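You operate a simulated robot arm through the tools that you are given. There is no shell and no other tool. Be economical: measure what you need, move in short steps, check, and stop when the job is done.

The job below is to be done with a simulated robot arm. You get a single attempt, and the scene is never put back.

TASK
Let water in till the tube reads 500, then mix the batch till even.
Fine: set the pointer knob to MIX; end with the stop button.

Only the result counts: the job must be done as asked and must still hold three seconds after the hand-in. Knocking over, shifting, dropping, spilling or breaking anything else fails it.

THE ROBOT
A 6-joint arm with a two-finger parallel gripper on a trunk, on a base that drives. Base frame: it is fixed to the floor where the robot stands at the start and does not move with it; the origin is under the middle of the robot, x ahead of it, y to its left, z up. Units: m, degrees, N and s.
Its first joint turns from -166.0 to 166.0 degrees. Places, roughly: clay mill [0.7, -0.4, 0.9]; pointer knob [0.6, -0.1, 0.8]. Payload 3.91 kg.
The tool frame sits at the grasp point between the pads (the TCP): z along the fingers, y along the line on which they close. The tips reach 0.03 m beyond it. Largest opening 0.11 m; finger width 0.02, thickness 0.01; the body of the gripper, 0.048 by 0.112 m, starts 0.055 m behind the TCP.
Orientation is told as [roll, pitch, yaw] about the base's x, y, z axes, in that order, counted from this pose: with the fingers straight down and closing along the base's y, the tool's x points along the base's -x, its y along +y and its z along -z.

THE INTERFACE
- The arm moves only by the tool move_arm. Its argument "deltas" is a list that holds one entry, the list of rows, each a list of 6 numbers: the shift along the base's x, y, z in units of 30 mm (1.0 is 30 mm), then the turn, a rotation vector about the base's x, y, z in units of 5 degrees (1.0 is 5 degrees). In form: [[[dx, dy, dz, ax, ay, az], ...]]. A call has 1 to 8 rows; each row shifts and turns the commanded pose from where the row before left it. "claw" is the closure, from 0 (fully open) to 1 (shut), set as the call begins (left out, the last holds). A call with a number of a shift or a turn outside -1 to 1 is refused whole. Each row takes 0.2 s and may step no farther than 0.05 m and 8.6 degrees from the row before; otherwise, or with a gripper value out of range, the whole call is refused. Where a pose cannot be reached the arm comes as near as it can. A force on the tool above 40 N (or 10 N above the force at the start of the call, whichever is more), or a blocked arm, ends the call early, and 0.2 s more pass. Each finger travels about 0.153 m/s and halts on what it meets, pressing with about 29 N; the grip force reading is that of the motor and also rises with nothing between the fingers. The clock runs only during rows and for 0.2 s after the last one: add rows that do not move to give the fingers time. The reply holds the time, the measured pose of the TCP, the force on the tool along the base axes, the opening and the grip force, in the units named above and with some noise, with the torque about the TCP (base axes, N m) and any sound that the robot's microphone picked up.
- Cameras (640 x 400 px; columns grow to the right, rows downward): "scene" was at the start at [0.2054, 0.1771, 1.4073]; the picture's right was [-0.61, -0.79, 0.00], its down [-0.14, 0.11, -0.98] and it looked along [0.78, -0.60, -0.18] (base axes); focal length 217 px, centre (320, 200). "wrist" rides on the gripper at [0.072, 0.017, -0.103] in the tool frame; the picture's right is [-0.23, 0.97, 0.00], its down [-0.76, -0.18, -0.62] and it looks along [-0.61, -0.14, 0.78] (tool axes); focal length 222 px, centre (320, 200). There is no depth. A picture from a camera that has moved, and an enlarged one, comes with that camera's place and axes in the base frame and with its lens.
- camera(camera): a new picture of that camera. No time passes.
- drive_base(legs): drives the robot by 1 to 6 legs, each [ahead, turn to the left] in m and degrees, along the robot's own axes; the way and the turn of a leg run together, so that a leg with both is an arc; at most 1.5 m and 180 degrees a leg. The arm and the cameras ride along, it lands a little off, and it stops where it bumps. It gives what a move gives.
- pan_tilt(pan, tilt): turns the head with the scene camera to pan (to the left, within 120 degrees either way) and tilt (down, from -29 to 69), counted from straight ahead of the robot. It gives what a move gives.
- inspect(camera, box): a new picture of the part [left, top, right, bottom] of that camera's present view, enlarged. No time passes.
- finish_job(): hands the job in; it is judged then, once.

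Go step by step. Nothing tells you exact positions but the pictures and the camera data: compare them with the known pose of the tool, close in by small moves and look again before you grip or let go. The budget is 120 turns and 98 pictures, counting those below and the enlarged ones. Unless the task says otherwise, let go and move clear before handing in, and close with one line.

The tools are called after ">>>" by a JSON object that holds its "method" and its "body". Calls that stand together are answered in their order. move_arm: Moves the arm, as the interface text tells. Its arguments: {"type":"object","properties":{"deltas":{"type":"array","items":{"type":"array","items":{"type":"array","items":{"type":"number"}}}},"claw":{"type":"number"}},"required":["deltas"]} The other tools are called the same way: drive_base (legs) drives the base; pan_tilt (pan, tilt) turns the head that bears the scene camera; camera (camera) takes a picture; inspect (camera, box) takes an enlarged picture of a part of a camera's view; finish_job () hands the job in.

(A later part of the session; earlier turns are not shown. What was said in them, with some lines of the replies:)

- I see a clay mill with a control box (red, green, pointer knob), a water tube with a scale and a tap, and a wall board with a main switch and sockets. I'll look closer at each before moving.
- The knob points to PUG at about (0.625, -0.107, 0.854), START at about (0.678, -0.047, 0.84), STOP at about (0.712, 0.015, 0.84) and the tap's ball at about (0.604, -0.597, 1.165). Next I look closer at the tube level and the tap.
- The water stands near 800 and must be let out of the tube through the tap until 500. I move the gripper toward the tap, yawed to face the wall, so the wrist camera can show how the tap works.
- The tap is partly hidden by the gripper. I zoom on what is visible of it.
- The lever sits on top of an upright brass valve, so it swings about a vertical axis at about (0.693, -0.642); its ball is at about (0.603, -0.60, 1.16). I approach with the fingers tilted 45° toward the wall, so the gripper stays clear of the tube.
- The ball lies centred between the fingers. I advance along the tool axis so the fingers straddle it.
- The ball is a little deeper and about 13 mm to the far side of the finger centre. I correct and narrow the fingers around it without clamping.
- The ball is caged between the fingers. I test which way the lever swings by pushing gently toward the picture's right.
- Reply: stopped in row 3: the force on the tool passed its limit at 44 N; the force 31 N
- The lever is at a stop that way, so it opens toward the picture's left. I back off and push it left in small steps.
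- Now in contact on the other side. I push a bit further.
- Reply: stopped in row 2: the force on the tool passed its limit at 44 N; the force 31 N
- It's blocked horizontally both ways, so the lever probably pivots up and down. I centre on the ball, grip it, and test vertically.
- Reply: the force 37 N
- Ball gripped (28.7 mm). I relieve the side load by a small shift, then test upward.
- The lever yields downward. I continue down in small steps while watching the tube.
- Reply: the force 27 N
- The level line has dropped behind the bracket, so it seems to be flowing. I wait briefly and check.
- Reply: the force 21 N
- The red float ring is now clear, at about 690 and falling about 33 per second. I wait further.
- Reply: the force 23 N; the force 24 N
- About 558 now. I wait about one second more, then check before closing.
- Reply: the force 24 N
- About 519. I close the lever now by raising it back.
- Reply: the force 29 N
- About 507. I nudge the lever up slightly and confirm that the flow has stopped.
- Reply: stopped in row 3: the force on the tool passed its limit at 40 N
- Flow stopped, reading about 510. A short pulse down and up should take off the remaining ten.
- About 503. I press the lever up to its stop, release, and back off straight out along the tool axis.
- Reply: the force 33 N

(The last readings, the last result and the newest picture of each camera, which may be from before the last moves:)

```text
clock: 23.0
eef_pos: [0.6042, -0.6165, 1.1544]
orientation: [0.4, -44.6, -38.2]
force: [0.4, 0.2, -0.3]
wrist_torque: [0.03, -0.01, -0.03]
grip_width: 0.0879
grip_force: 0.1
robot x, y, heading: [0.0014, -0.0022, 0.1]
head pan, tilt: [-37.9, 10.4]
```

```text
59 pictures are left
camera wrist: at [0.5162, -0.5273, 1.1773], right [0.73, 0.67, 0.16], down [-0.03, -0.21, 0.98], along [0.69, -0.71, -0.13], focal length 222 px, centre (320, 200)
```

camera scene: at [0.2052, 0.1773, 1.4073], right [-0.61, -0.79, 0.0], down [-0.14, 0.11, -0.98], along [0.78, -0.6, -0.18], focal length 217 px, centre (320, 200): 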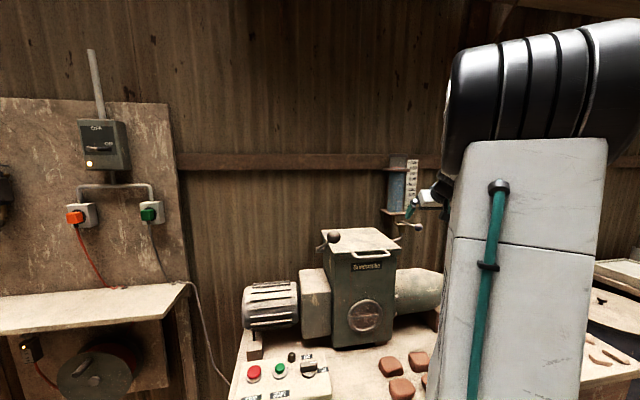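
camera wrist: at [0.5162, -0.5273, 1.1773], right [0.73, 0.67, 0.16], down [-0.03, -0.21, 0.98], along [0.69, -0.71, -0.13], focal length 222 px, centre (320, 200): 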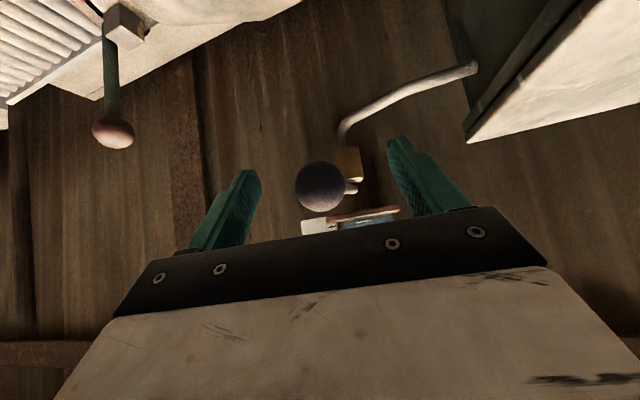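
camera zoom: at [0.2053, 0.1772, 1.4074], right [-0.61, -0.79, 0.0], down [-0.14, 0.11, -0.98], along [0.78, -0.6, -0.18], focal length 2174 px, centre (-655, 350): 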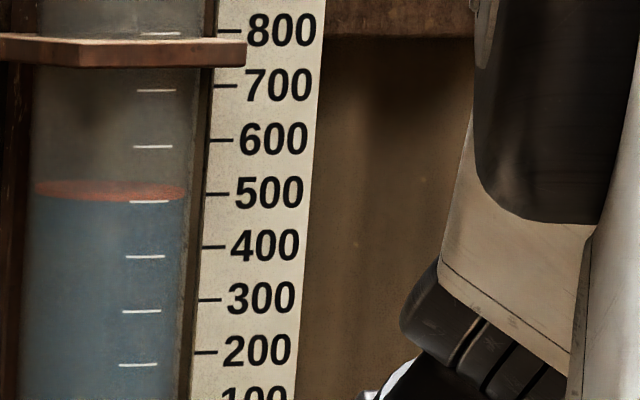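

Tap closed, tube reads about 500 and the ball is free. I retreat the way I came, untilt, and go above the control box.

>>> {"method": "move_arm", "body": {"deltas": [[[-0.45, 0.37, 0.58, 0, 0, 0], [-0.45, 0.37, 0.58, 0, 0, 0], [-0.45, 0.37, 0.58, 0, 0, 0], [-0.45, 0.37, 0.58, 0, 0, 0]]]}}

>>> {"method": "move_arm", "body": {"deltas": [[[-0.14, 0.64, 0.69, 0.69, 0.88, 0], [-0.14, 0.64, 0.69, 0.69, 0.88, 0], [-0.14, 0.64, 0.69, 0.69, 0.88, 0], [-0.14, 0.64, 0.69, 0.69, 0.88, 0], [-0.14, 0.64, 0.69, 0.69, 0.88, 0], [-0.14, 0.64, 0.69, 0.69, 0.88, 0], [-0.14, 0.64, 0.69, 0.69, 0.88, 0], [-0.14, 0.64, 0.69, 0.69, 0.88, 0]]]}}

>>> {"method": "move_arm", "body": {"deltas": [[[0.3, 0.95, -0.4, 0, 0, -1], [0.3, 0.95, -0.4, 0, 0, -1], [0.3, 0.95, -0.4, 0, 0, -1], [0.3, 0.95, -0.4, 0, 0, -1], [0.3, 0.95, -0.4, 0, 0, -1], [0.3, 0.95, -0.4, 0, 0, -1], [0.3, 0.95, -0.4, 0, 0, -1], [0.3, 0.95, -0.4, 0, 0, -1]]]}}

>>> {"method": "inspect", "body": {"camera": "scene", "box": [375, 145, 435, 245]}}

>>> {"method": "inspect", "body": {"camera": "scene", "box": [320, 280, 410, 350]}}

```text
clock: 24.0
eef_pos: [0.5535, -0.5738, 1.2243]
orientation: [0.3, -44.6, -38.1]
force: [0.6, -0.3, -1.2]
wrist_torque: [0.01, -0.01, -0.01]
grip_width: 0.0878
grip_force: 0.0
robot x, y, heading: [0.0004, -0.0013, -0.2]
head pan, tilt: [-37.9, 10.4]
```

```text
clock: 25.8
eef_pos: [0.5179, -0.4189, 1.3897]
orientation: [0.4, 0.2, -38.2]
force: [-1.1, 0.2, -0.7]
wrist_torque: [0.0, 0.0, -0.02]
grip_width: 0.0878
grip_force: 0.1
robot x, y, heading: [0.0052, 0.0005, -0.2]
head pan, tilt: [-37.9, 10.4]
```

```text
clock: 27.6
eef_pos: [0.5901, -0.1895, 1.2913]
orientation: [0.3, 0.1, -78.2]
force: [1.2, -0.3, 0.6]
wrist_torque: [0.03, 0.01, 0.02]
grip_width: 0.0879
grip_force: 0.1
robot x, y, heading: [-0.0001, -0.0037, -0.1]
head pan, tilt: [-37.9, 10.4]
```

```text
4.00 times, centred on (405, 195) of scene
camera zoom: at [0.2052, 0.1772, 1.4074], right [-0.61, -0.79, 0.0], down [-0.14, 0.11, -0.98], along [0.78, -0.6, -0.18], focal length 870 px, centre (-20, 220)
```

zoom: 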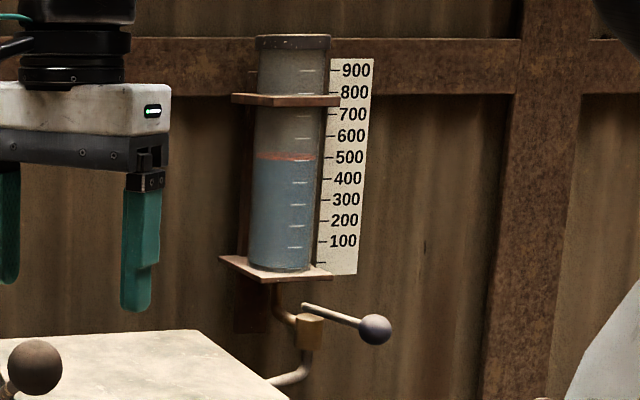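

```text
5.71 times, centred on (365, 315) of scene
camera zoom: at [0.2052, 0.1772, 1.4074], right [-0.61, -0.79, 0.0], down [-0.14, 0.11, -0.98], along [0.78, -0.6, -0.18], focal length 1243 px, centre (63, -457)
```

zoom: 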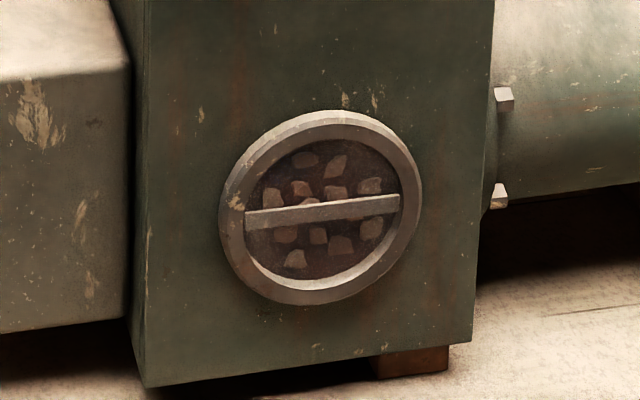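

Lumps of clay are visible in the mill's round window, which will show when the batch is even. I go above the knob with the fingers set across its bar.

>>> {"method": "move_arm", "body": {"deltas": [[[0.3, 0.7, 0, 0, 0, -1], [0.3, 0.7, -0.4, 0, 0, -1], [0.3, 0.7, -0.6, 0, 0, -1], [0.27, 0.65, -0.8, 0, 0, -1], [0, 0, -1, 0, 0, -1], [0, 0, -1, 0, 0, -1], [0, 0, -1, 0, 0, -1], [0, 0, -1, 0, 0, -1]]]}}

>>> {"method": "move_arm", "body": {"deltas": [[[0, 0, -0.5, 0, 0, -1], [0, 0, -0.5, 0, 0, -0.95]]]}}

>>> {"method": "camera", "body": {"camera": "wrist"}}

>>> {"method": "camera", "body": {"camera": "scene"}}

```text
clock: 29.4
eef_pos: [0.6252, -0.1096, 1.1183]
orientation: [0.3, 0.2, -118.2]
force: [0.2, 0.5, 0.6]
wrist_torque: [0.03, 0.01, 0.01]
grip_width: 0.0879
grip_force: 0.1
robot x, y, heading: [0.0, 0.0002, 0.1]
head pan, tilt: [-37.9, 10.4]
```

```text
clock: 30.0
eef_pos: [0.6237, -0.1097, 1.0899]
orientation: [0.4, 0.2, -128.0]
force: [0.0, 0.6, -1.1]
wrist_torque: [0.0, -0.02, -0.04]
grip_width: 0.0881
grip_force: 0.0
robot x, y, heading: [-0.002, 0.0012, 0.1]
head pan, tilt: [-37.9, 10.4]
```

```text
56 pictures are left
camera wrist: at [0.6812, -0.0631, 1.1932], right [0.63, -0.78, 0.01], down [-0.61, -0.49, 0.62], along [-0.48, -0.39, -0.78], focal length 222 px, centre (320, 200)
```

wrist: 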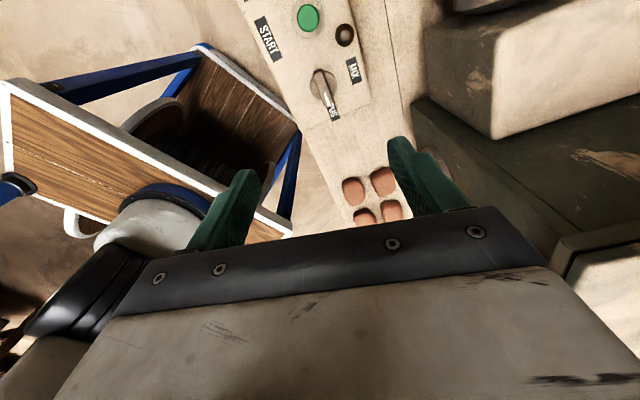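

```text
55 pictures are left
camera scene: at [0.2052, 0.1774, 1.4074], right [-0.61, -0.79, 0.0], down [-0.14, 0.11, -0.98], along [0.78, -0.6, -0.18], focal length 217 px, centre (320, 200)
```

scene: 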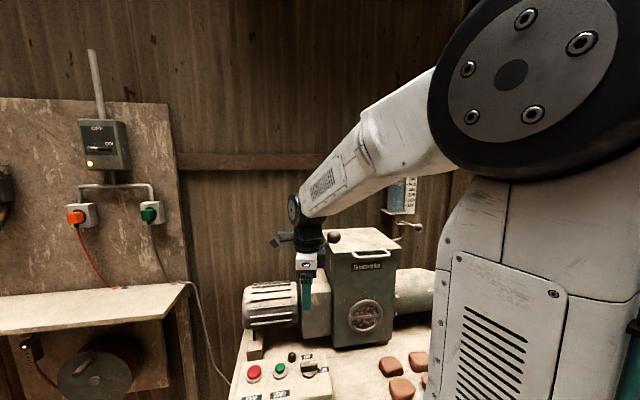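

>>> {"method": "inspect", "body": {"camera": "wrist", "box": [260, 0, 400, 130]}}

```text
3.08 times, centred on (330, 65) of wrist
camera zoom: at [0.6812, -0.0631, 1.1932], right [0.63, -0.78, 0.01], down [-0.61, -0.49, 0.62], along [-0.48, -0.39, -0.78], focal length 684 px, centre (289, 615)
```

zoom: 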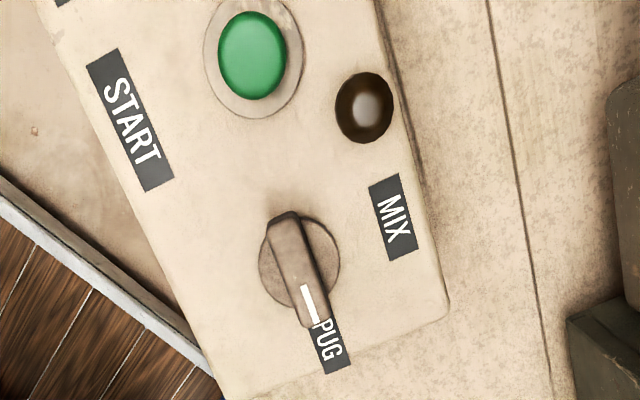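

The knob's centre is at (0.629, -0.112) with the bar at azimuth -124°; MIX lies +90° from PUG. I align and go down to just above it.

>>> {"method": "move_arm", "body": {"deltas": [[[0.18, -0.08, -0.9, 0, 0, 0.8], [0, 0, -0.9, 0, 0, 0], [0, 0, -0.9, 0, 0, 0], [0, 0, -0.9, 0, 0, 0], [0, 0, -0.9, 0, 0, 0], [0, 0, -0.9, 0, 0, 0], [0, 0, -0.6, 0, 0, 0]]], "claw": 0.4}}

>>> {"method": "camera", "body": {"camera": "wrist"}}

>>> {"method": "inspect", "body": {"camera": "scene", "box": [230, 300, 360, 400]}}

```text
clock: 31.6
eef_pos: [0.6279, -0.1132, 0.9105]
orientation: [0.3, 0.0, -123.9]
force: [-0.3, 0.4, -0.4]
wrist_torque: [0.02, -0.03, 0.03]
grip_width: 0.066
grip_force: 0.1
robot x, y, heading: [0.0011, 0.0013, -0.0]
head pan, tilt: [-37.9, 10.4]
```

```text
53 pictures are left
camera wrist: at [0.6822, -0.0615, 1.015], right [0.68, -0.73, 0.0], down [-0.58, -0.53, 0.62], along [-0.45, -0.43, -0.78], focal length 222 px, centre (320, 200)
```

wrist: 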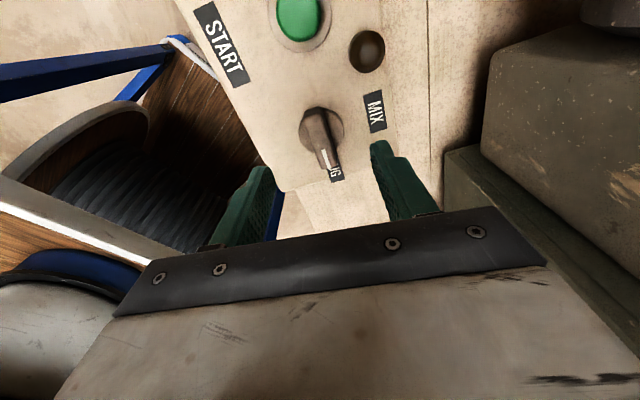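

```text
4.00 times, centred on (295, 350) of scene
camera zoom: at [0.2051, 0.1774, 1.4074], right [-0.61, -0.79, 0.0], down [-0.14, 0.11, -0.98], along [0.78, -0.6, -0.18], focal length 870 px, centre (420, -400)
```

zoom: 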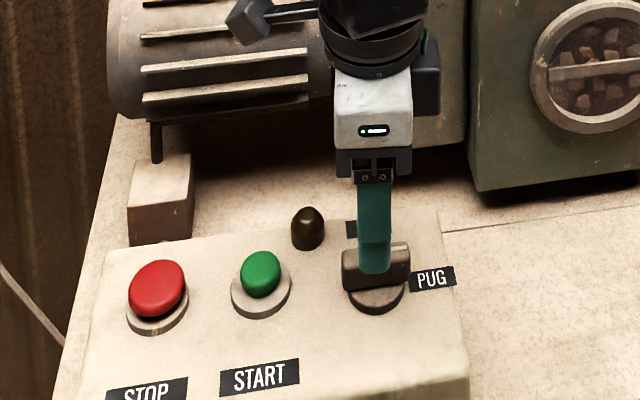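

Well centred. I lower around the bar in small steps and close.

>>> {"method": "move_arm", "body": {"deltas": [[[0.02, 0.02, -0.5, 0, 0, 0], [0, 0, -0.5, 0, 0, 0], [0, 0, -0.35, 0, 0, 0]]]}}

>>> {"method": "inspect", "body": {"camera": "scene", "box": [270, 330, 340, 400]}}

>>> {"method": "camera", "body": {"camera": "wrist"}}

```text
clock: 32.4
eef_pos: [0.6307, -0.1117, 0.8696]
orientation: [0.4, 0.1, -123.8]
force: [-0.1, -0.6, -0.5]
wrist_torque: [0.01, 0.02, 0.01]
grip_width: 0.066
grip_force: 0.1
robot x, y, heading: [0.0023, 0.0021, 0.1]
head pan, tilt: [-37.9, 10.4]
```

```text
5.71 times, centred on (305, 365) of scene
camera zoom: at [0.2052, 0.1774, 1.4074], right [-0.61, -0.79, 0.0], down [-0.14, 0.11, -0.98], along [0.78, -0.6, -0.18], focal length 1243 px, centre (406, -743)
```

zoom: 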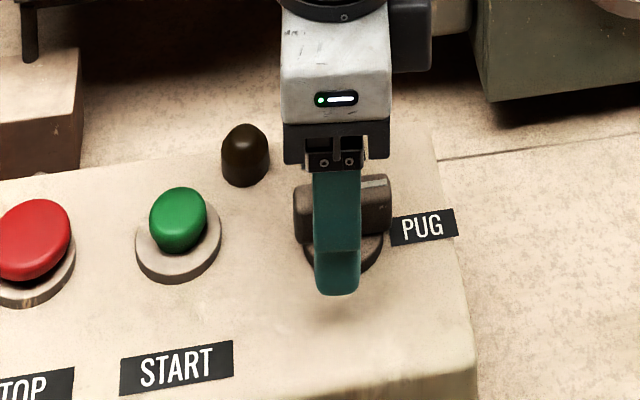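

```text
50 pictures are left
camera wrist: at [0.6836, -0.0602, 0.9737], right [0.68, -0.73, 0.0], down [-0.58, -0.53, 0.62], along [-0.45, -0.43, -0.78], focal length 222 px, centre (320, 200)
```

wrist: 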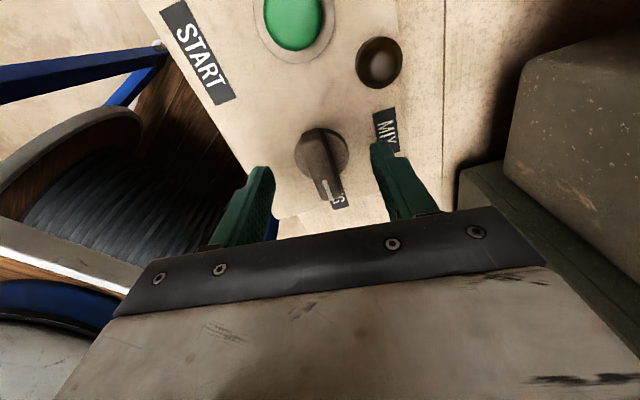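

>>> {"method": "move_arm", "body": {"deltas": [[[0, 0, -0.25, 0, 0, 0], [0, 0, 0, 0, 0, 0]]]}}

>>> {"method": "move_arm", "body": {"deltas": [[[0, 0, 0, 0, 0, 0], [0, 0, 0, 0, 0, 0], [0, 0, 0, 0, 0, 0]]], "claw": 0.95}}

>>> {"method": "camera", "body": {"camera": "wrist"}}

```text
clock: 33.0
eef_pos: [0.6319, -0.1102, 0.8615]
orientation: [0.2, 0.2, -123.8]
force: [-0.1, -0.5, 0.8]
wrist_torque: [-0.01, 0.01, -0.01]
grip_width: 0.0659
grip_force: 0.0
robot x, y, heading: [0.0007, -0.002, -0.1]
head pan, tilt: [-37.9, 10.4]
```

```text
clock: 33.8
eef_pos: [0.6311, -0.1101, 0.8613]
orientation: [0.1, 0.1, -123.8]
force: [-2.9, 2.4, 1.2]
wrist_torque: [0.26, 0.5, 0.81]
grip_width: 0.0173
grip_force: 45.1
robot x, y, heading: [0.0041, -0.0019, 0.1]
head pan, tilt: [-37.9, 10.4]
```

```text
49 pictures are left
camera wrist: at [0.6841, -0.0602, 0.9659], right [0.68, -0.73, 0.0], down [-0.57, -0.53, 0.62], along [-0.45, -0.43, -0.78], focal length 222 px, centre (320, 200)
```

wrist: 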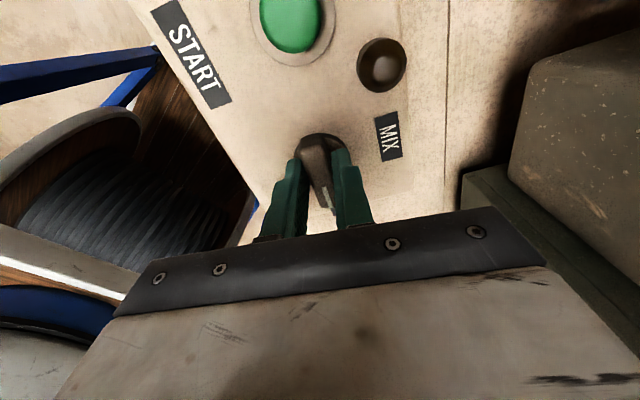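

Knob gripped. I turn it +40° first.

>>> {"method": "move_arm", "body": {"deltas": [[[0, 0, 0, 0, 0, 1], [0, 0, 0, 0, 0, 1], [0, 0, 0, 0, 0, 1], [0, 0, 0, 0, 0, 1], [0, 0, 0, 0, 0, 1], [0, 0, 0, 0, 0, 1], [0, 0, 0, 0, 0, 1], [0, 0, 0, 0, 0, 1]]]}}

>>> {"method": "inspect", "body": {"camera": "scene", "box": [270, 330, 340, 400]}}

```text
clock: 35.6
eef_pos: [0.6289, -0.1101, 0.8614]
orientation: [0.1, 0.0, -83.9]
force: [-16.4, 16.8, 8.9]
wrist_torque: [-0.63, 0.61, -0.04]
grip_width: 0.0161
grip_force: 45.1
robot x, y, heading: [-0.0, -0.0009, 0.3]
head pan, tilt: [-37.9, 10.4]
```

```text
5.71 times, centred on (305, 365) of scene
camera zoom: at [0.2044, 0.1782, 1.4074], right [-0.61, -0.79, 0.0], down [-0.14, 0.11, -0.98], along [0.78, -0.6, -0.18], focal length 1243 px, centre (406, -743)
```

zoom: 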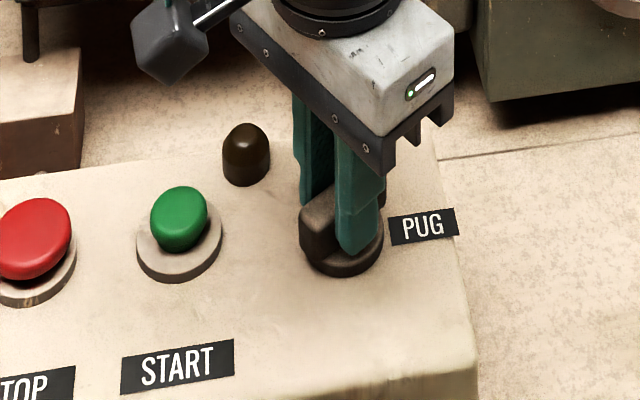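

It turns along. I continue with a small relief shift.

>>> {"method": "move_arm", "body": {"deltas": [[[-0.05, 0.05, 0, 0, 0, 1], [0, 0, 0, 0, 0, 1], [0, 0, 0, 0, 0, 1], [0, 0, 0, 0, 0, 1], [0, 0, 0, 0, 0, 1], [0, 0, 0, 0, 0, 1], [0, 0, 0, 0, 0, 1], [0, 0, 0, 0, 0, 1]]]}}

>>> {"method": "inspect", "body": {"camera": "scene", "box": [270, 330, 340, 400]}}

>>> {"method": "camera", "body": {"camera": "wrist"}}

```text
clock: 37.0
eef_pos: [0.628, -0.1114, 0.8611]
orientation: [0.3, 0.2, -55.6]
force: [-9.2, -10.8, 12.5]
wrist_torque: [-0.73, 0.51, -0.04]
grip_width: 0.016
grip_force: 44.4
robot x, y, heading: [0.003, 0.0019, 0.1]
head pan, tilt: [-37.9, 10.4]
stopped in row 6: the force on the tool passed its limit at 42 N (the readings are from after the stop); the commanded pose is now the measured one
```

```text
5.71 times, centred on (305, 365) of scene
camera zoom: at [0.205, 0.1765, 1.4075], right [-0.62, -0.79, 0.0], down [-0.14, 0.11, -0.98], along [0.78, -0.61, -0.18], focal length 1243 px, centre (406, -743)
```

zoom: 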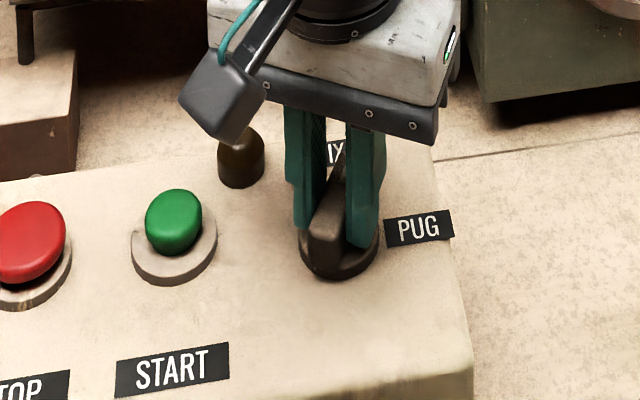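

```text
46 pictures are left
camera wrist: at [0.5999, -0.0424, 0.9659], right [0.93, 0.36, 0.0], down [0.28, -0.73, 0.62], along [0.23, -0.58, -0.78], focal length 222 px, centre (320, 200)
```

wrist: 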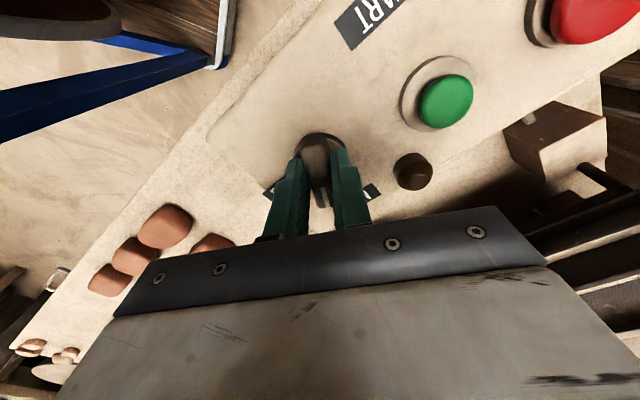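

Only side load stopped it; there's no twist resistance. I relieve and continue toward MIX.

>>> {"method": "move_arm", "body": {"deltas": [[[-0.05, -0.05, 0.02, 0, 0, 0], [0, 0, 0, 0, 0, 1], [0, 0, 0, 0, 0, 1], [0, 0, 0, 0, 0, 1], [0, 0, 0, 0, 0, 1]]]}}

>>> {"method": "inspect", "body": {"camera": "scene", "box": [270, 330, 340, 400]}}

```text
clock: 38.2
eef_pos: [0.6274, -0.112, 0.8627]
orientation: [0.2, 0.1, -35.5]
force: [2.5, 2.7, 3.0]
wrist_torque: [-0.11, 0.44, 0.07]
grip_width: 0.0158
grip_force: 45.4
robot x, y, heading: [0.0014, 0.0008, 0.2]
head pan, tilt: [-37.9, 10.4]
```

```text
5.71 times, centred on (305, 365) of scene
camera zoom: at [0.2055, 0.1772, 1.4073], right [-0.61, -0.79, 0.0], down [-0.14, 0.11, -0.98], along [0.78, -0.6, -0.18], focal length 1243 px, centre (406, -743)
```

zoom: 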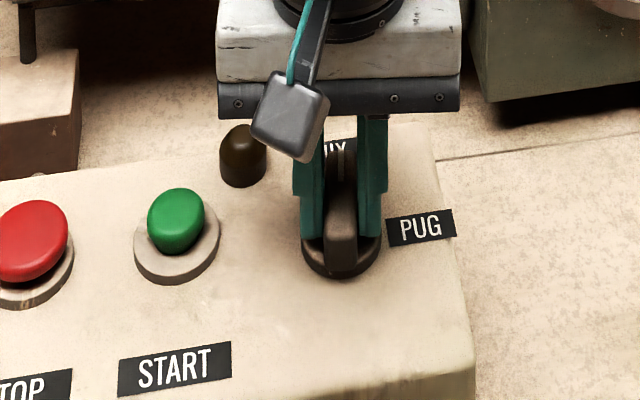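

>>> {"method": "move_arm", "body": {"deltas": [[[0, 0, 0, 0, 0, 1], [0, 0, 0, 0, 0, 0.3]]]}}

>>> {"method": "move_arm", "body": {"deltas": [[[0, 0, 0, 0, 0, 0], [0, 0, 0, 0, 0, 0]]], "claw": 0.4}}

>>> {"method": "move_arm", "body": {"deltas": [[[0, 0, 0.6, 0, 0, 0], [0, 0, 0.7, 0, 0, 0], [0, 0, 1, 0, 0, 0], [0, 0, 1, 0, 0, 0]]]}}

>>> {"method": "inspect", "body": {"camera": "scene", "box": [230, 330, 340, 400]}}

>>> {"method": "camera", "body": {"camera": "wrist"}}

```text
clock: 38.8
eef_pos: [0.6268, -0.1124, 0.8622]
orientation: [0.2, 0.1, -29.0]
force: [3.3, -3.3, 1.2]
wrist_torque: [-0.37, 0.25, 0.02]
grip_width: 0.0159
grip_force: 44.9
robot x, y, heading: [-0.0022, -0.0004, -0.1]
head pan, tilt: [-37.9, 10.4]
```

```text
clock: 39.4
eef_pos: [0.6263, -0.1116, 0.8626]
orientation: [0.2, 0.1, -29.1]
force: [1.1, -0.8, -1.4]
wrist_torque: [0.0, -0.02, 0.0]
grip_width: 0.0658
grip_force: 0.1
robot x, y, heading: [0.0019, -0.0, -0.0]
head pan, tilt: [-37.9, 10.4]
```

```text
clock: 40.4
eef_pos: [0.626, -0.1151, 0.9619]
orientation: [0.2, 0.1, -29.1]
force: [0.6, -0.5, -0.9]
wrist_torque: [0.0, 0.01, -0.02]
grip_width: 0.0659
grip_force: 0.0
robot x, y, heading: [-0.0008, 0.001, -0.2]
head pan, tilt: [-37.9, 10.4]
```

```text
5.71 times, centred on (285, 365) of scene
camera zoom: at [0.2058, 0.177, 1.4073], right [-0.61, -0.79, 0.0], down [-0.14, 0.11, -0.98], along [0.78, -0.6, -0.18], focal length 1243 px, centre (520, -743)
```

zoom: 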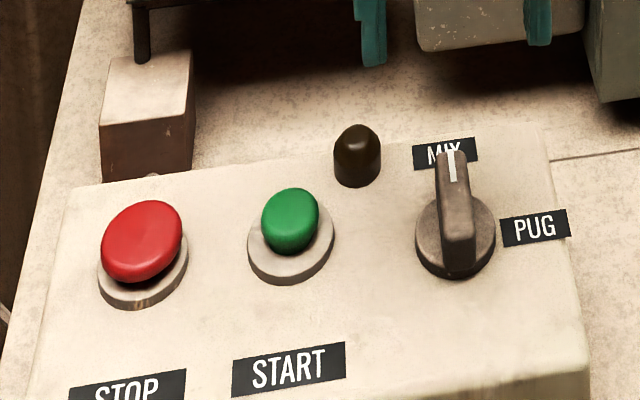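

```text
43 pictures are left
camera wrist: at [0.5711, -0.0645, 1.0662], right [0.67, 0.74, 0.0], down [0.58, -0.53, 0.62], along [0.46, -0.42, -0.78], focal length 222 px, centre (320, 200)
```

wrist: 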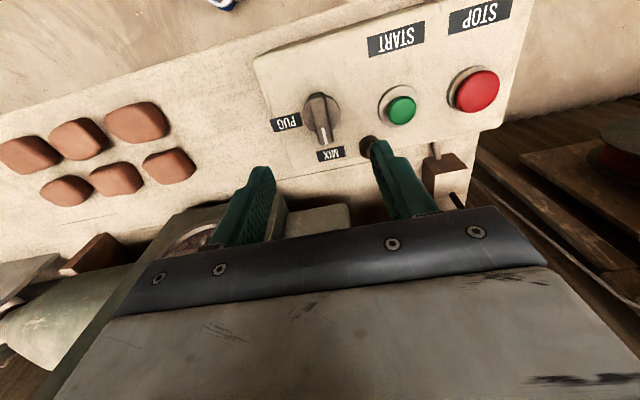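

The knob points to MIX. I close the fingers and move over START.

>>> {"method": "move_arm", "body": {"deltas": [[[0.55, 0.75, 0, 0, 0, 0], [0.55, 0.75, -0.4, 0, 0, 0], [0.54, 0.73, -0.8, 0, 0, 0], [0, 0, -0.6, 0, 0, 0]]], "claw": 1}}

>>> {"method": "inspect", "body": {"camera": "scene", "box": [230, 330, 340, 400]}}

>>> {"method": "camera", "body": {"camera": "wrist"}}

```text
clock: 41.4
eef_pos: [0.6785, -0.0457, 0.9064]
orientation: [0.2, 0.1, -29.0]
force: [0.0, 0.8, 0.1]
wrist_torque: [0.01, -0.02, -0.01]
grip_width: 0.0002
grip_force: 28.9
robot x, y, heading: [-0.0009, 0.0053, -0.3]
head pan, tilt: [-37.9, 10.4]
```

```text
5.71 times, centred on (285, 365) of scene
camera zoom: at [0.2052, 0.1771, 1.4074], right [-0.61, -0.79, 0.0], down [-0.14, 0.11, -0.98], along [0.78, -0.6, -0.18], focal length 1243 px, centre (520, -743)
```

zoom: 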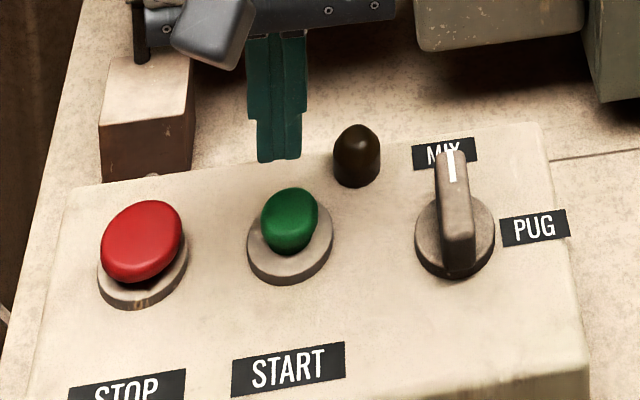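

```text
41 pictures are left
camera wrist: at [0.6217, 0.004, 1.0104], right [0.67, 0.74, 0.0], down [0.58, -0.53, 0.62], along [0.46, -0.42, -0.78], focal length 222 px, centre (320, 200)
```

wrist: 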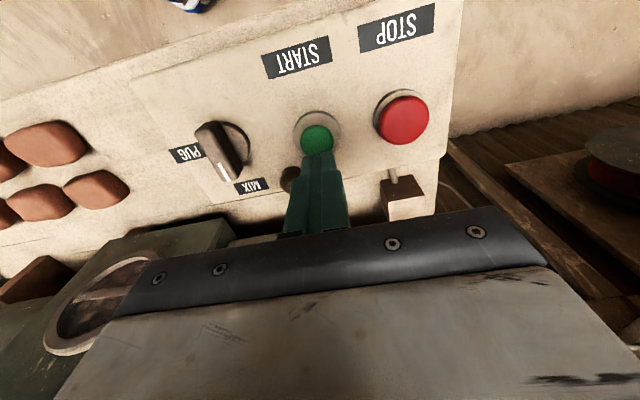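

The tip is about 5 mm left of the button's centre. I correct and press down in small steps.

>>> {"method": "move_arm", "body": {"deltas": [[[-0.1, -0.13, -0.4, 0, 0, 0], [0, 0, -0.4, 0, 0, 0], [0, 0, -0.2, 0, 0, 0]]]}}

>>> {"method": "inspect", "body": {"camera": "scene", "box": [230, 330, 340, 400]}}

```text
clock: 42.2
eef_pos: [0.6728, -0.049, 0.8785]
orientation: [0.2, 0.2, -29.1]
force: [-0.4, 0.9, 0.3]
wrist_torque: [-0.02, 0.0, -0.02]
grip_width: 0.0002
grip_force: 29.1
robot x, y, heading: [-0.0008, 0.0012, 0.3]
head pan, tilt: [-37.9, 10.4]
```

```text
5.71 times, centred on (285, 365) of scene
camera zoom: at [0.2054, 0.1771, 1.4073], right [-0.61, -0.79, 0.0], down [-0.14, 0.11, -0.98], along [0.78, -0.6, -0.18], focal length 1243 px, centre (520, -743)
```

zoom: 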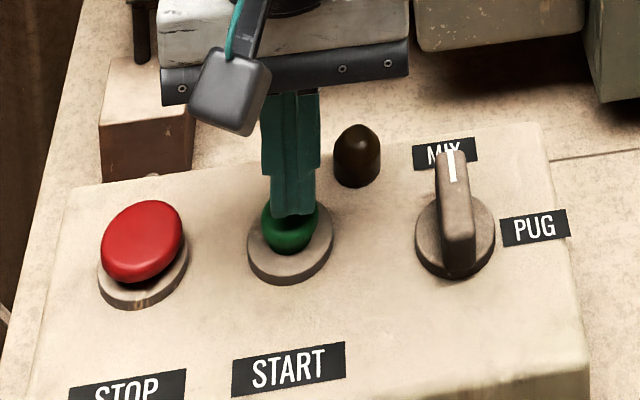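

>>> {"method": "move_arm", "body": {"deltas": [[[0, 0, -0.15, 0, 0, 0], [0, 0, -0.15, 0, 0, 0], [0, 0, -0.15, 0, 0, 0], [0, 0, -0.15, 0, 0, 0]]]}}

>>> {"method": "camera", "body": {"camera": "scene"}}

```text
clock: 43.2
eef_pos: [0.6741, -0.0504, 0.8606]
orientation: [0.3, 0.0, -29.1]
force: [0.7, -1.1, 34.3]
wrist_torque: [-0.04, -0.14, 0.03]
grip_width: 0.0001
grip_force: 28.9
robot x, y, heading: [0.0003, -0.0036, -0.3]
head pan, tilt: [-37.9, 10.4]
heard: click
```

```text
39 pictures are left
camera scene: at [0.2045, 0.1771, 1.4075], right [-0.61, -0.79, 0.0], down [-0.14, 0.11, -0.98], along [0.78, -0.6, -0.18], focal length 217 px, centre (320, 200)
```

scene: 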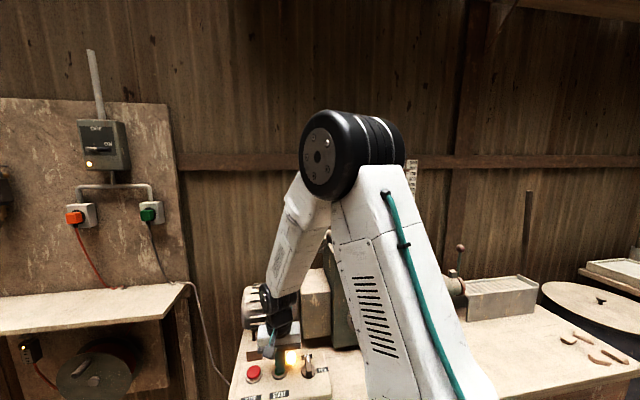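

A click and the lamp is lit: the mill runs. I lift, go above STOP, and watch the window.

>>> {"method": "move_arm", "body": {"deltas": [[[0, 0, 0.8, 0, 0, 0], [0, 0, 0.8, 0, 0, 0], [0.58, 1, 0, 0, 0, 0], [0.58, 1, 0, 0, 0, 0]]]}}

>>> {"method": "camera", "body": {"camera": "wrist"}}

>>> {"method": "camera", "body": {"camera": "scene"}}

```text
clock: 44.2
eef_pos: [0.7065, 0.0097, 0.9077]
orientation: [0.2, 0.1, -29.1]
force: [0.1, 0.0, -0.2]
wrist_torque: [0.01, -0.05, -0.02]
grip_width: 0.0
grip_force: 29.0
robot x, y, heading: [-0.0027, -0.0017, -0.3]
head pan, tilt: [-37.9, 10.4]
```

```text
38 pictures are left
camera wrist: at [0.6512, 0.0592, 1.0112], right [0.67, 0.74, 0.0], down [0.58, -0.53, 0.62], along [0.46, -0.42, -0.78], focal length 222 px, centre (320, 200)
```

wrist: 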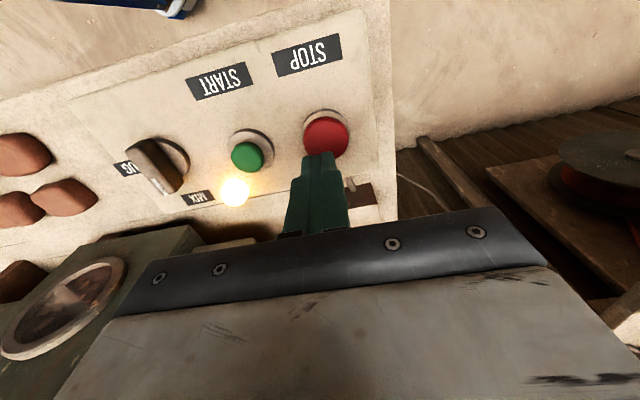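

```text
37 pictures are left
camera scene: at [0.2054, 0.1768, 1.4074], right [-0.62, -0.79, 0.0], down [-0.14, 0.11, -0.98], along [0.78, -0.6, -0.18], focal length 217 px, centre (320, 200)
```

scene: 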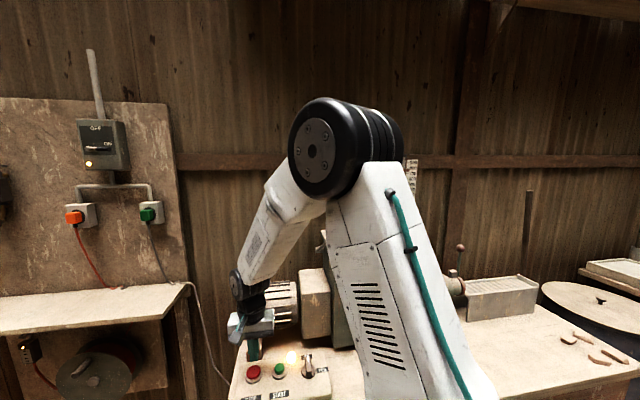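

The window is visible to the wrist camera from here. I inspect it, then wait some seconds.

>>> {"method": "inspect", "body": {"camera": "wrist", "box": [0, 250, 140, 370]}}

>>> {"method": "move_arm", "body": {"deltas": [[[0, 0, 0, 0, 0, 0], [0, 0, 0, 0, 0, 0], [0, 0, 0, 0, 0, 0], [0, 0, 0, 0, 0, 0], [0, 0, 0, 0, 0, 0], [0, 0, 0, 0, 0, 0], [0, 0, 0, 0, 0, 0], [0, 0, 0, 0, 0, 0]]]}}

>>> {"method": "inspect", "body": {"camera": "wrist", "box": [0, 250, 140, 370]}}

```text
3.33 times, centred on (70, 310) of wrist
camera zoom: at [0.6512, 0.0592, 1.0112], right [0.67, 0.74, 0.0], down [0.58, -0.53, 0.62], along [0.46, -0.42, -0.78], focal length 740 px, centre (1153, -167)
```

zoom: 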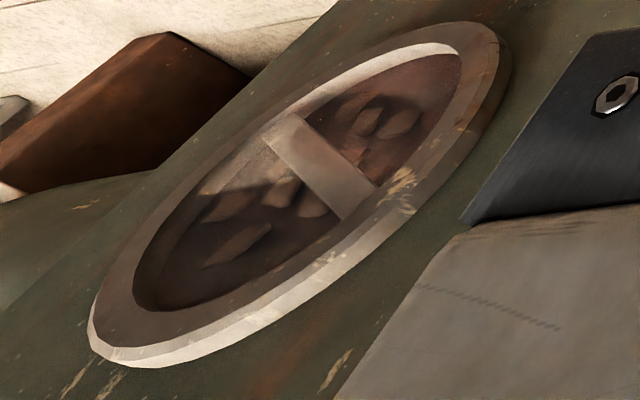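

```text
clock: 46.0
eef_pos: [0.7075, 0.0107, 0.9069]
orientation: [0.2, 0.1, -29.0]
force: [-1.1, -0.3, -0.4]
wrist_torque: [0.03, 0.01, -0.02]
grip_width: 0.0
grip_force: 29.3
robot x, y, heading: [0.0008, 0.0029, 0.1]
head pan, tilt: [-37.9, 10.4]
```

```text
3.33 times, centred on (70, 310) of wrist
camera zoom: at [0.6512, 0.0594, 1.0111], right [0.67, 0.74, 0.0], down [0.58, -0.53, 0.62], along [0.46, -0.42, -0.78], focal length 740 px, centre (1153, -167)
```

zoom: 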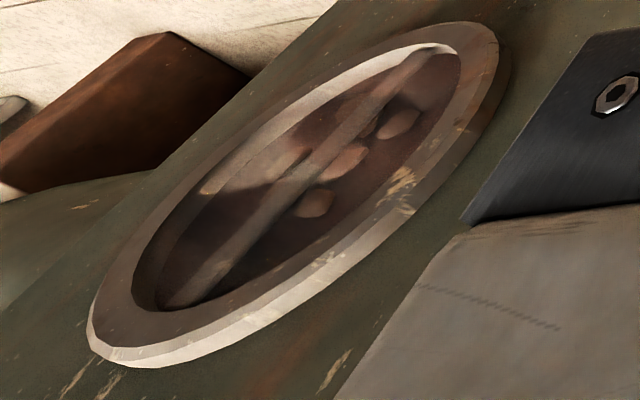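

The paddle turns and the lumps are getting smaller. I keep watching.

>>> {"method": "move_arm", "body": {"deltas": [[[0, 0, 0, 0, 0, 0], [0, 0, 0, 0, 0, 0], [0, 0, 0, 0, 0, 0], [0, 0, 0, 0, 0, 0], [0, 0, 0, 0, 0, 0], [0, 0, 0, 0, 0, 0], [0, 0, 0, 0, 0, 0], [0, 0, 0, 0, 0, 0]]]}}

>>> {"method": "inspect", "body": {"camera": "wrist", "box": [0, 250, 140, 370]}}

```text
clock: 47.8
eef_pos: [0.7079, 0.01, 0.9075]
orientation: [0.2, 0.2, -29.1]
force: [0.4, -0.8, 1.1]
wrist_torque: [-0.01, 0.01, -0.01]
grip_width: 0.0001
grip_force: 29.3
robot x, y, heading: [0.0024, -0.0006, -0.1]
head pan, tilt: [-37.9, 10.4]
```

```text
3.33 times, centred on (70, 310) of wrist
camera zoom: at [0.6512, 0.0594, 1.0111], right [0.67, 0.74, 0.0], down [0.58, -0.53, 0.62], along [0.46, -0.42, -0.78], focal length 740 px, centre (1153, -167)
```

zoom: 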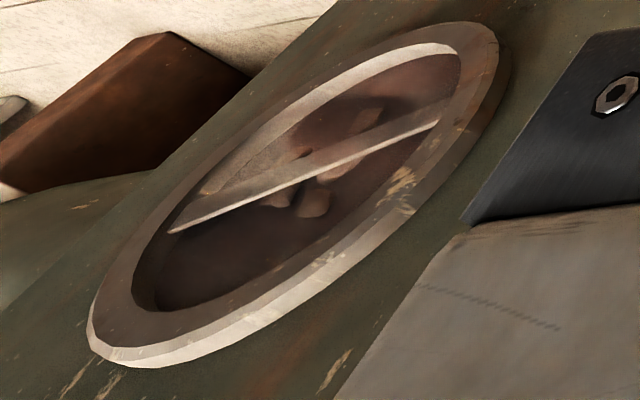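

>>> {"method": "move_arm", "body": {"deltas": [[[0, 0, 0, 0, 0, 0], [0, 0, 0, 0, 0, 0], [0, 0, 0, 0, 0, 0], [0, 0, 0, 0, 0, 0], [0, 0, 0, 0, 0, 0], [0, 0, 0, 0, 0, 0], [0, 0, 0, 0, 0, 0], [0, 0, 0, 0, 0, 0]]]}}

>>> {"method": "inspect", "body": {"camera": "wrist", "box": [0, 250, 140, 370]}}

```text
clock: 49.6
eef_pos: [0.707, 0.0104, 0.9076]
orientation: [0.2, 0.2, -29.1]
force: [-0.6, 1.0, -0.2]
wrist_torque: [-0.01, -0.02, 0.03]
grip_width: 0.0
grip_force: 29.0
robot x, y, heading: [-0.001, 0.0008, -0.1]
head pan, tilt: [-37.9, 10.4]
```

```text
3.33 times, centred on (70, 310) of wrist
camera zoom: at [0.6512, 0.0594, 1.0111], right [0.67, 0.74, 0.0], down [0.58, -0.53, 0.62], along [0.46, -0.42, -0.78], focal length 740 px, centre (1153, -167)
```

zoom: 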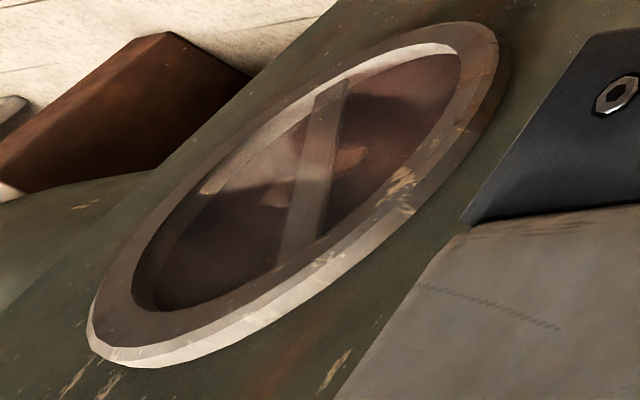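

Only one or two faint lumps remain. I wait on.

>>> {"method": "move_arm", "body": {"deltas": [[[0, 0, 0, 0, 0, 0], [0, 0, 0, 0, 0, 0], [0, 0, 0, 0, 0, 0], [0, 0, 0, 0, 0, 0], [0, 0, 0, 0, 0, 0], [0, 0, 0, 0, 0, 0]]]}}

>>> {"method": "inspect", "body": {"camera": "wrist", "box": [0, 250, 140, 370]}}

```text
clock: 51.0
eef_pos: [0.7069, 0.0101, 0.9072]
orientation: [0.1, 0.2, -29.1]
force: [-0.3, -0.3, -0.7]
wrist_torque: [0.02, 0.02, 0.02]
grip_width: 0.0
grip_force: 28.8
robot x, y, heading: [-0.0005, 0.002, 0.0]
head pan, tilt: [-37.9, 10.4]
```

```text
3.33 times, centred on (70, 310) of wrist
camera zoom: at [0.6512, 0.0594, 1.0111], right [0.67, 0.74, 0.0], down [0.58, -0.53, 0.62], along [0.46, -0.42, -0.78], focal length 740 px, centre (1153, -167)
```

zoom: 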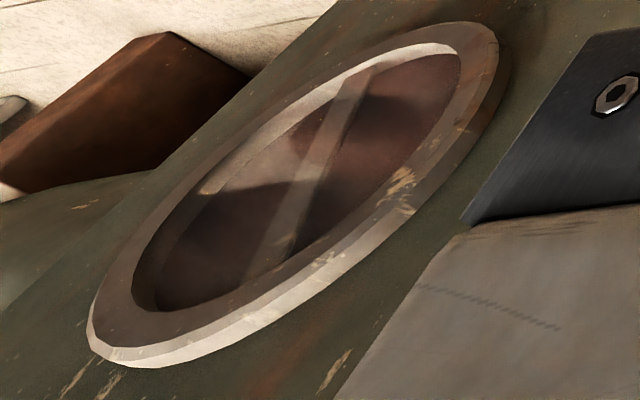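

No lumps visible; I check once more with the paddle in another position.

>>> {"method": "move_arm", "body": {"deltas": [[[0, 0, 0, 0, 0, 0], [0, 0, 0, 0, 0, 0], [0, 0, 0, 0, 0, 0]]]}}

>>> {"method": "inspect", "body": {"camera": "wrist", "box": [20, 260, 120, 350]}}

>>> {"method": "inspect", "body": {"camera": "scene", "box": [230, 330, 340, 400]}}

```text
clock: 51.8
eef_pos: [0.7081, 0.0099, 0.907]
orientation: [0.1, 0.2, -29.1]
force: [0.3, 0.1, -0.6]
wrist_torque: [0.02, -0.01, 0.0]
grip_width: 0.0
grip_force: 28.9
robot x, y, heading: [-0.0014, 0.0021, -0.0]
head pan, tilt: [-37.9, 10.4]
```

```text
4.44 times, centred on (70, 305) of wrist
camera zoom: at [0.6512, 0.0594, 1.0111], right [0.67, 0.74, 0.0], down [0.58, -0.53, 0.62], along [0.46, -0.42, -0.78], focal length 987 px, centre (1431, -267)
```

zoom: 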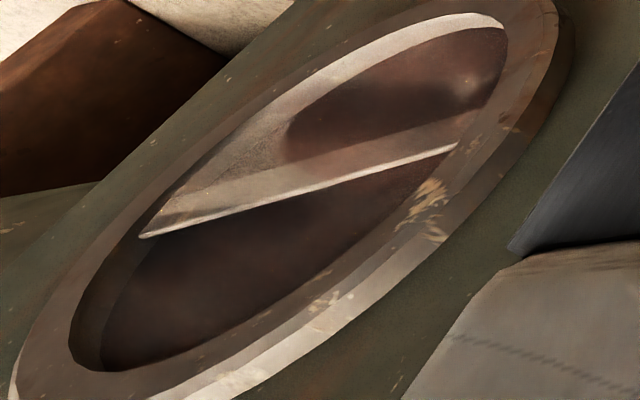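

```text
5.71 times, centred on (285, 365) of scene
camera zoom: at [0.2055, 0.1771, 1.4073], right [-0.61, -0.79, 0.0], down [-0.14, 0.11, -0.98], along [0.78, -0.6, -0.18], focal length 1243 px, centre (520, -743)
```

zoom: 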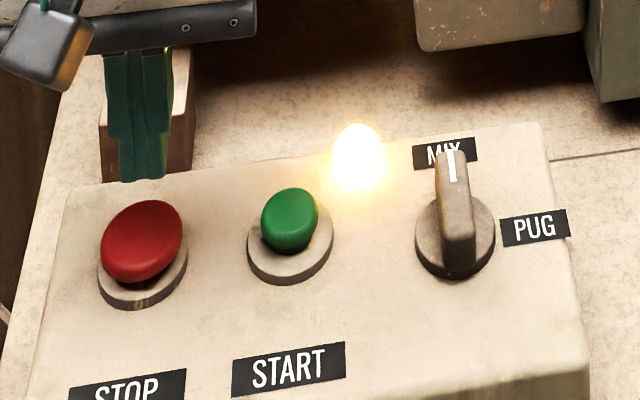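

The batch looks even throughout, and the tip is right over STOP. I press it.

>>> {"method": "move_arm", "body": {"deltas": [[[0, 0, -0.5, 0, 0, 0], [0, 0, -0.4, 0, 0, 0], [0, 0, -0.2, 0, 0, 0], [0, 0, -0.15, 0, 0, 0], [0, 0, -0.15, 0, 0, 0], [0, 0, -0.15, 0, 0, 0]]]}}

>>> {"method": "inspect", "body": {"camera": "scene", "box": [230, 330, 340, 400]}}

```text
clock: 53.2
eef_pos: [0.7076, 0.0112, 0.8621]
orientation: [0.3, 0.1, -29.1]
force: [-8.2, 1.7, 22.1]
wrist_torque: [-0.03, 0.18, -0.01]
grip_width: 0.0002
grip_force: 29.1
robot x, y, heading: [0.0044, -0.0021, -0.1]
head pan, tilt: [-37.9, 10.4]
heard: click
```

```text
5.71 times, centred on (285, 365) of scene
camera zoom: at [0.2044, 0.1771, 1.4075], right [-0.61, -0.79, 0.0], down [-0.14, 0.11, -0.98], along [0.78, -0.6, -0.18], focal length 1243 px, centre (520, -743)
```

zoom: 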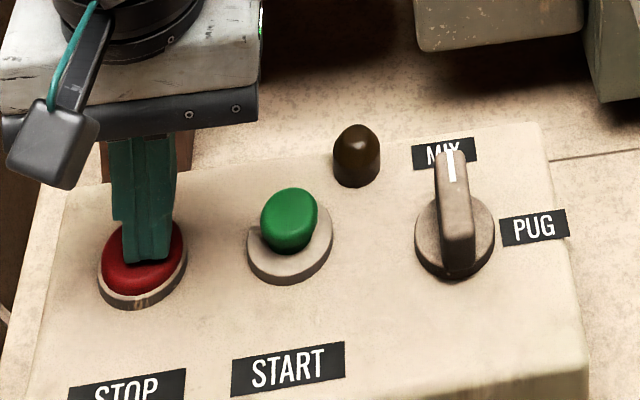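

Click, and the lamp is out. I lift clear and take a last look at the window, tube and tap.

>>> {"method": "move_arm", "body": {"deltas": [[[0, 0, 1, 0, 0, 0], [0, 0, 1, 0, 0, 0], [0, 0, 1, 0, 0, 0], [0, 0, 1, 0, 0, 0], [0, 0.5, 1, 0, 0, 0], [0, 0.5, 1, 0, 0, 0], [0, 0.5, 1, 0, 0, 0], [0, 0.5, 1, 0, 0, 0]]]}}

>>> {"method": "move_arm", "body": {"deltas": [[[0, 1, 1, 0, 0, 0], [0, 1, 1, 0, 0, 0], [0, 1, 1, 0, 0, 0], [0, 1, 1, 0, 0, 0], [0, 1, 1, 0, 0, 0], [0, 1, 1, 0, 0, 0]]]}}

>>> {"method": "camera", "body": {"camera": "scene"}}

>>> {"method": "inspect", "body": {"camera": "scene", "box": [320, 280, 410, 350]}}

>>> {"method": "inspect", "body": {"camera": "scene", "box": [375, 145, 435, 245]}}

```text
clock: 55.0
eef_pos: [0.7077, 0.0706, 1.1]
orientation: [0.2, 0.2, -29.0]
force: [0.2, 0.4, 0.7]
wrist_torque: [-0.01, 0.03, -0.01]
grip_width: 0.0
grip_force: 28.8
robot x, y, heading: [-0.0013, 0.0013, -0.1]
head pan, tilt: [-37.9, 10.4]
```

```text
clock: 56.4
eef_pos: [0.7071, 0.252, 1.2815]
orientation: [0.2, 0.1, -29.1]
force: [0.2, -0.4, 0.0]
wrist_torque: [0.05, 0.04, 0.01]
grip_width: 0.0001
grip_force: 28.9
robot x, y, heading: [0.0016, -0.0002, -0.3]
head pan, tilt: [-37.9, 10.4]
```

```text
28 pictures are left
camera scene: at [0.2055, 0.1769, 1.4073], right [-0.61, -0.79, 0.0], down [-0.14, 0.11, -0.98], along [0.78, -0.6, -0.18], focal length 217 px, centre (320, 200)
```

scene: 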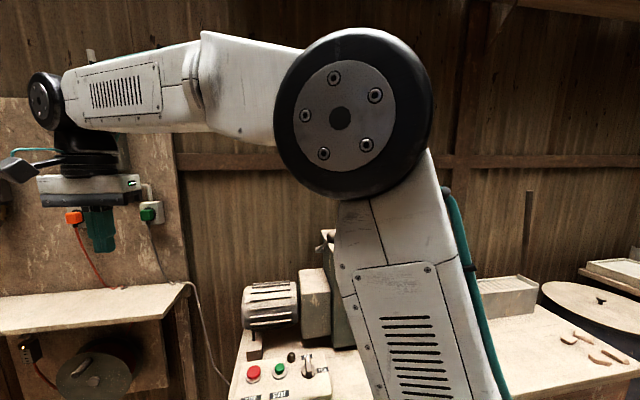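

```text
5.71 times, centred on (365, 315) of scene
camera zoom: at [0.2055, 0.1769, 1.4073], right [-0.61, -0.79, 0.0], down [-0.14, 0.11, -0.98], along [0.78, -0.6, -0.18], focal length 1243 px, centre (63, -457)
```

zoom: 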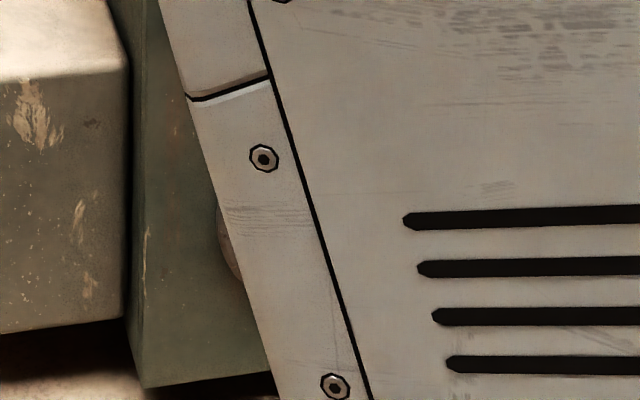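

```text
4.00 times, centred on (405, 195) of scene
camera zoom: at [0.2055, 0.1769, 1.4073], right [-0.61, -0.79, 0.0], down [-0.14, 0.11, -0.98], along [0.78, -0.6, -0.18], focal length 870 px, centre (-20, 220)
```

zoom: 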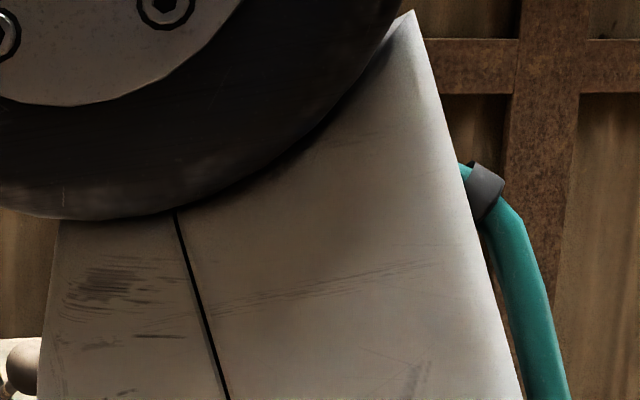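

The arm blocks the view. I go back near the starting pose, high above everything, and look again.

>>> {"method": "move_arm", "body": {"deltas": [[[-0.35, -0.5, 1, 0, 0, 0], [-0.35, -0.5, 1, 0, 0, 0], [-0.35, -1, 1, 0, 0, 0], [-0.35, -1, 1, 0, 0, 0], [-0.35, -1, 1, 0, 0, 0], [-0.35, -1, 0.7, 0, 0, 0], [-0.35, -1, 0, 0, 0, 0], [-0.35, -1, 0, 0, 0, 0]]]}}

>>> {"method": "move_arm", "body": {"deltas": [[[-0.35, -1, 0, 0, 0, 0], [-0.35, -1, 0, 0, 0, 0], [-0.35, -1, 0, 0, 0, 0], [-0.35, -1, 0, 0, 0, 0]]]}}

>>> {"method": "camera", "body": {"camera": "scene"}}

>>> {"method": "inspect", "body": {"camera": "scene", "box": [320, 280, 410, 350]}}

>>> {"method": "inspect", "body": {"camera": "scene", "box": [375, 145, 435, 245]}}

```text
clock: 58.2
eef_pos: [0.6255, 0.0397, 1.4526]
orientation: [0.3, 0.2, -29.1]
force: [0.6, 0.4, 0.2]
wrist_torque: [-0.03, 0.01, -0.01]
grip_width: 0.0002
grip_force: 29.1
robot x, y, heading: [-0.0025, -0.0025, -0.1]
head pan, tilt: [-37.9, 10.4]
```

```text
clock: 59.2
eef_pos: [0.5811, -0.0783, 1.4525]
orientation: [0.2, 0.3, -29.0]
force: [0.1, -0.6, -0.4]
wrist_torque: [-0.03, 0.03, -0.02]
grip_width: 0.0
grip_force: 29.4
robot x, y, heading: [0.0011, -0.0026, -0.2]
head pan, tilt: [-37.9, 10.4]
```

```text
25 pictures are left
camera scene: at [0.2056, 0.1773, 1.4073], right [-0.61, -0.79, 0.0], down [-0.14, 0.11, -0.98], along [0.78, -0.6, -0.18], focal length 217 px, centre (320, 200)
```

scene: 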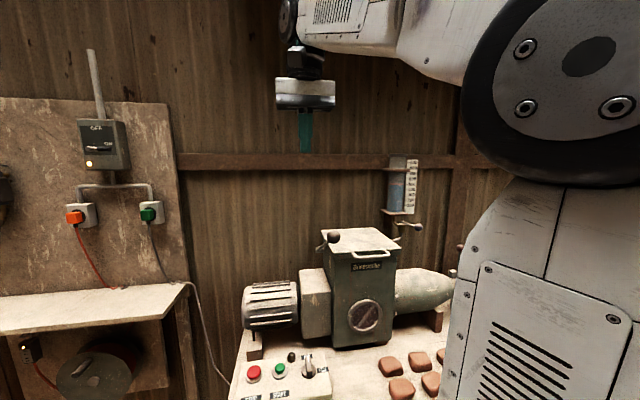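

```text
5.71 times, centred on (365, 315) of scene
camera zoom: at [0.2056, 0.1773, 1.4073], right [-0.61, -0.79, 0.0], down [-0.14, 0.11, -0.98], along [0.78, -0.6, -0.18], focal length 1243 px, centre (63, -457)
```

zoom: 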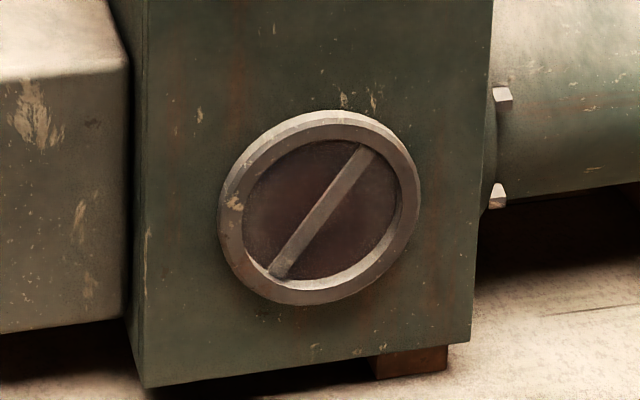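

```text
4.00 times, centred on (405, 195) of scene
camera zoom: at [0.2056, 0.1773, 1.4073], right [-0.61, -0.79, 0.0], down [-0.14, 0.11, -0.98], along [0.78, -0.6, -0.18], focal length 870 px, centre (-20, 220)
```

zoom: 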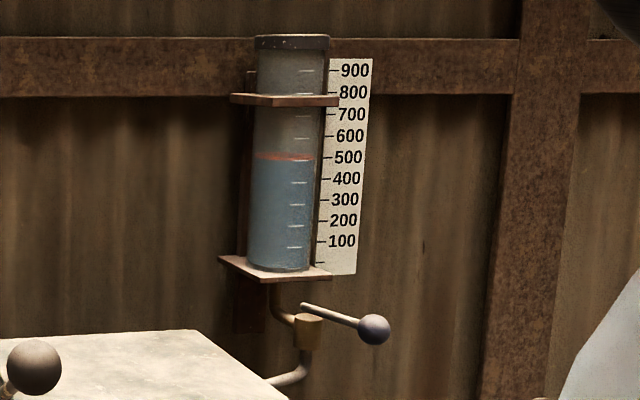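

The tube holds at about 500 with the tap closed. The batch is even, the knob is on MIX, and the mill is stopped with its lamp out. I hand in.

>>> {"method": "finish_job", "body": {}}

```text
The job is handed in.
```

The tube now reads about 500 (my readings put it between 500 and 505) and the tap is shut. I mixed the batch on MIX until no lumps showed in the window, then stopped the mill with the red button.
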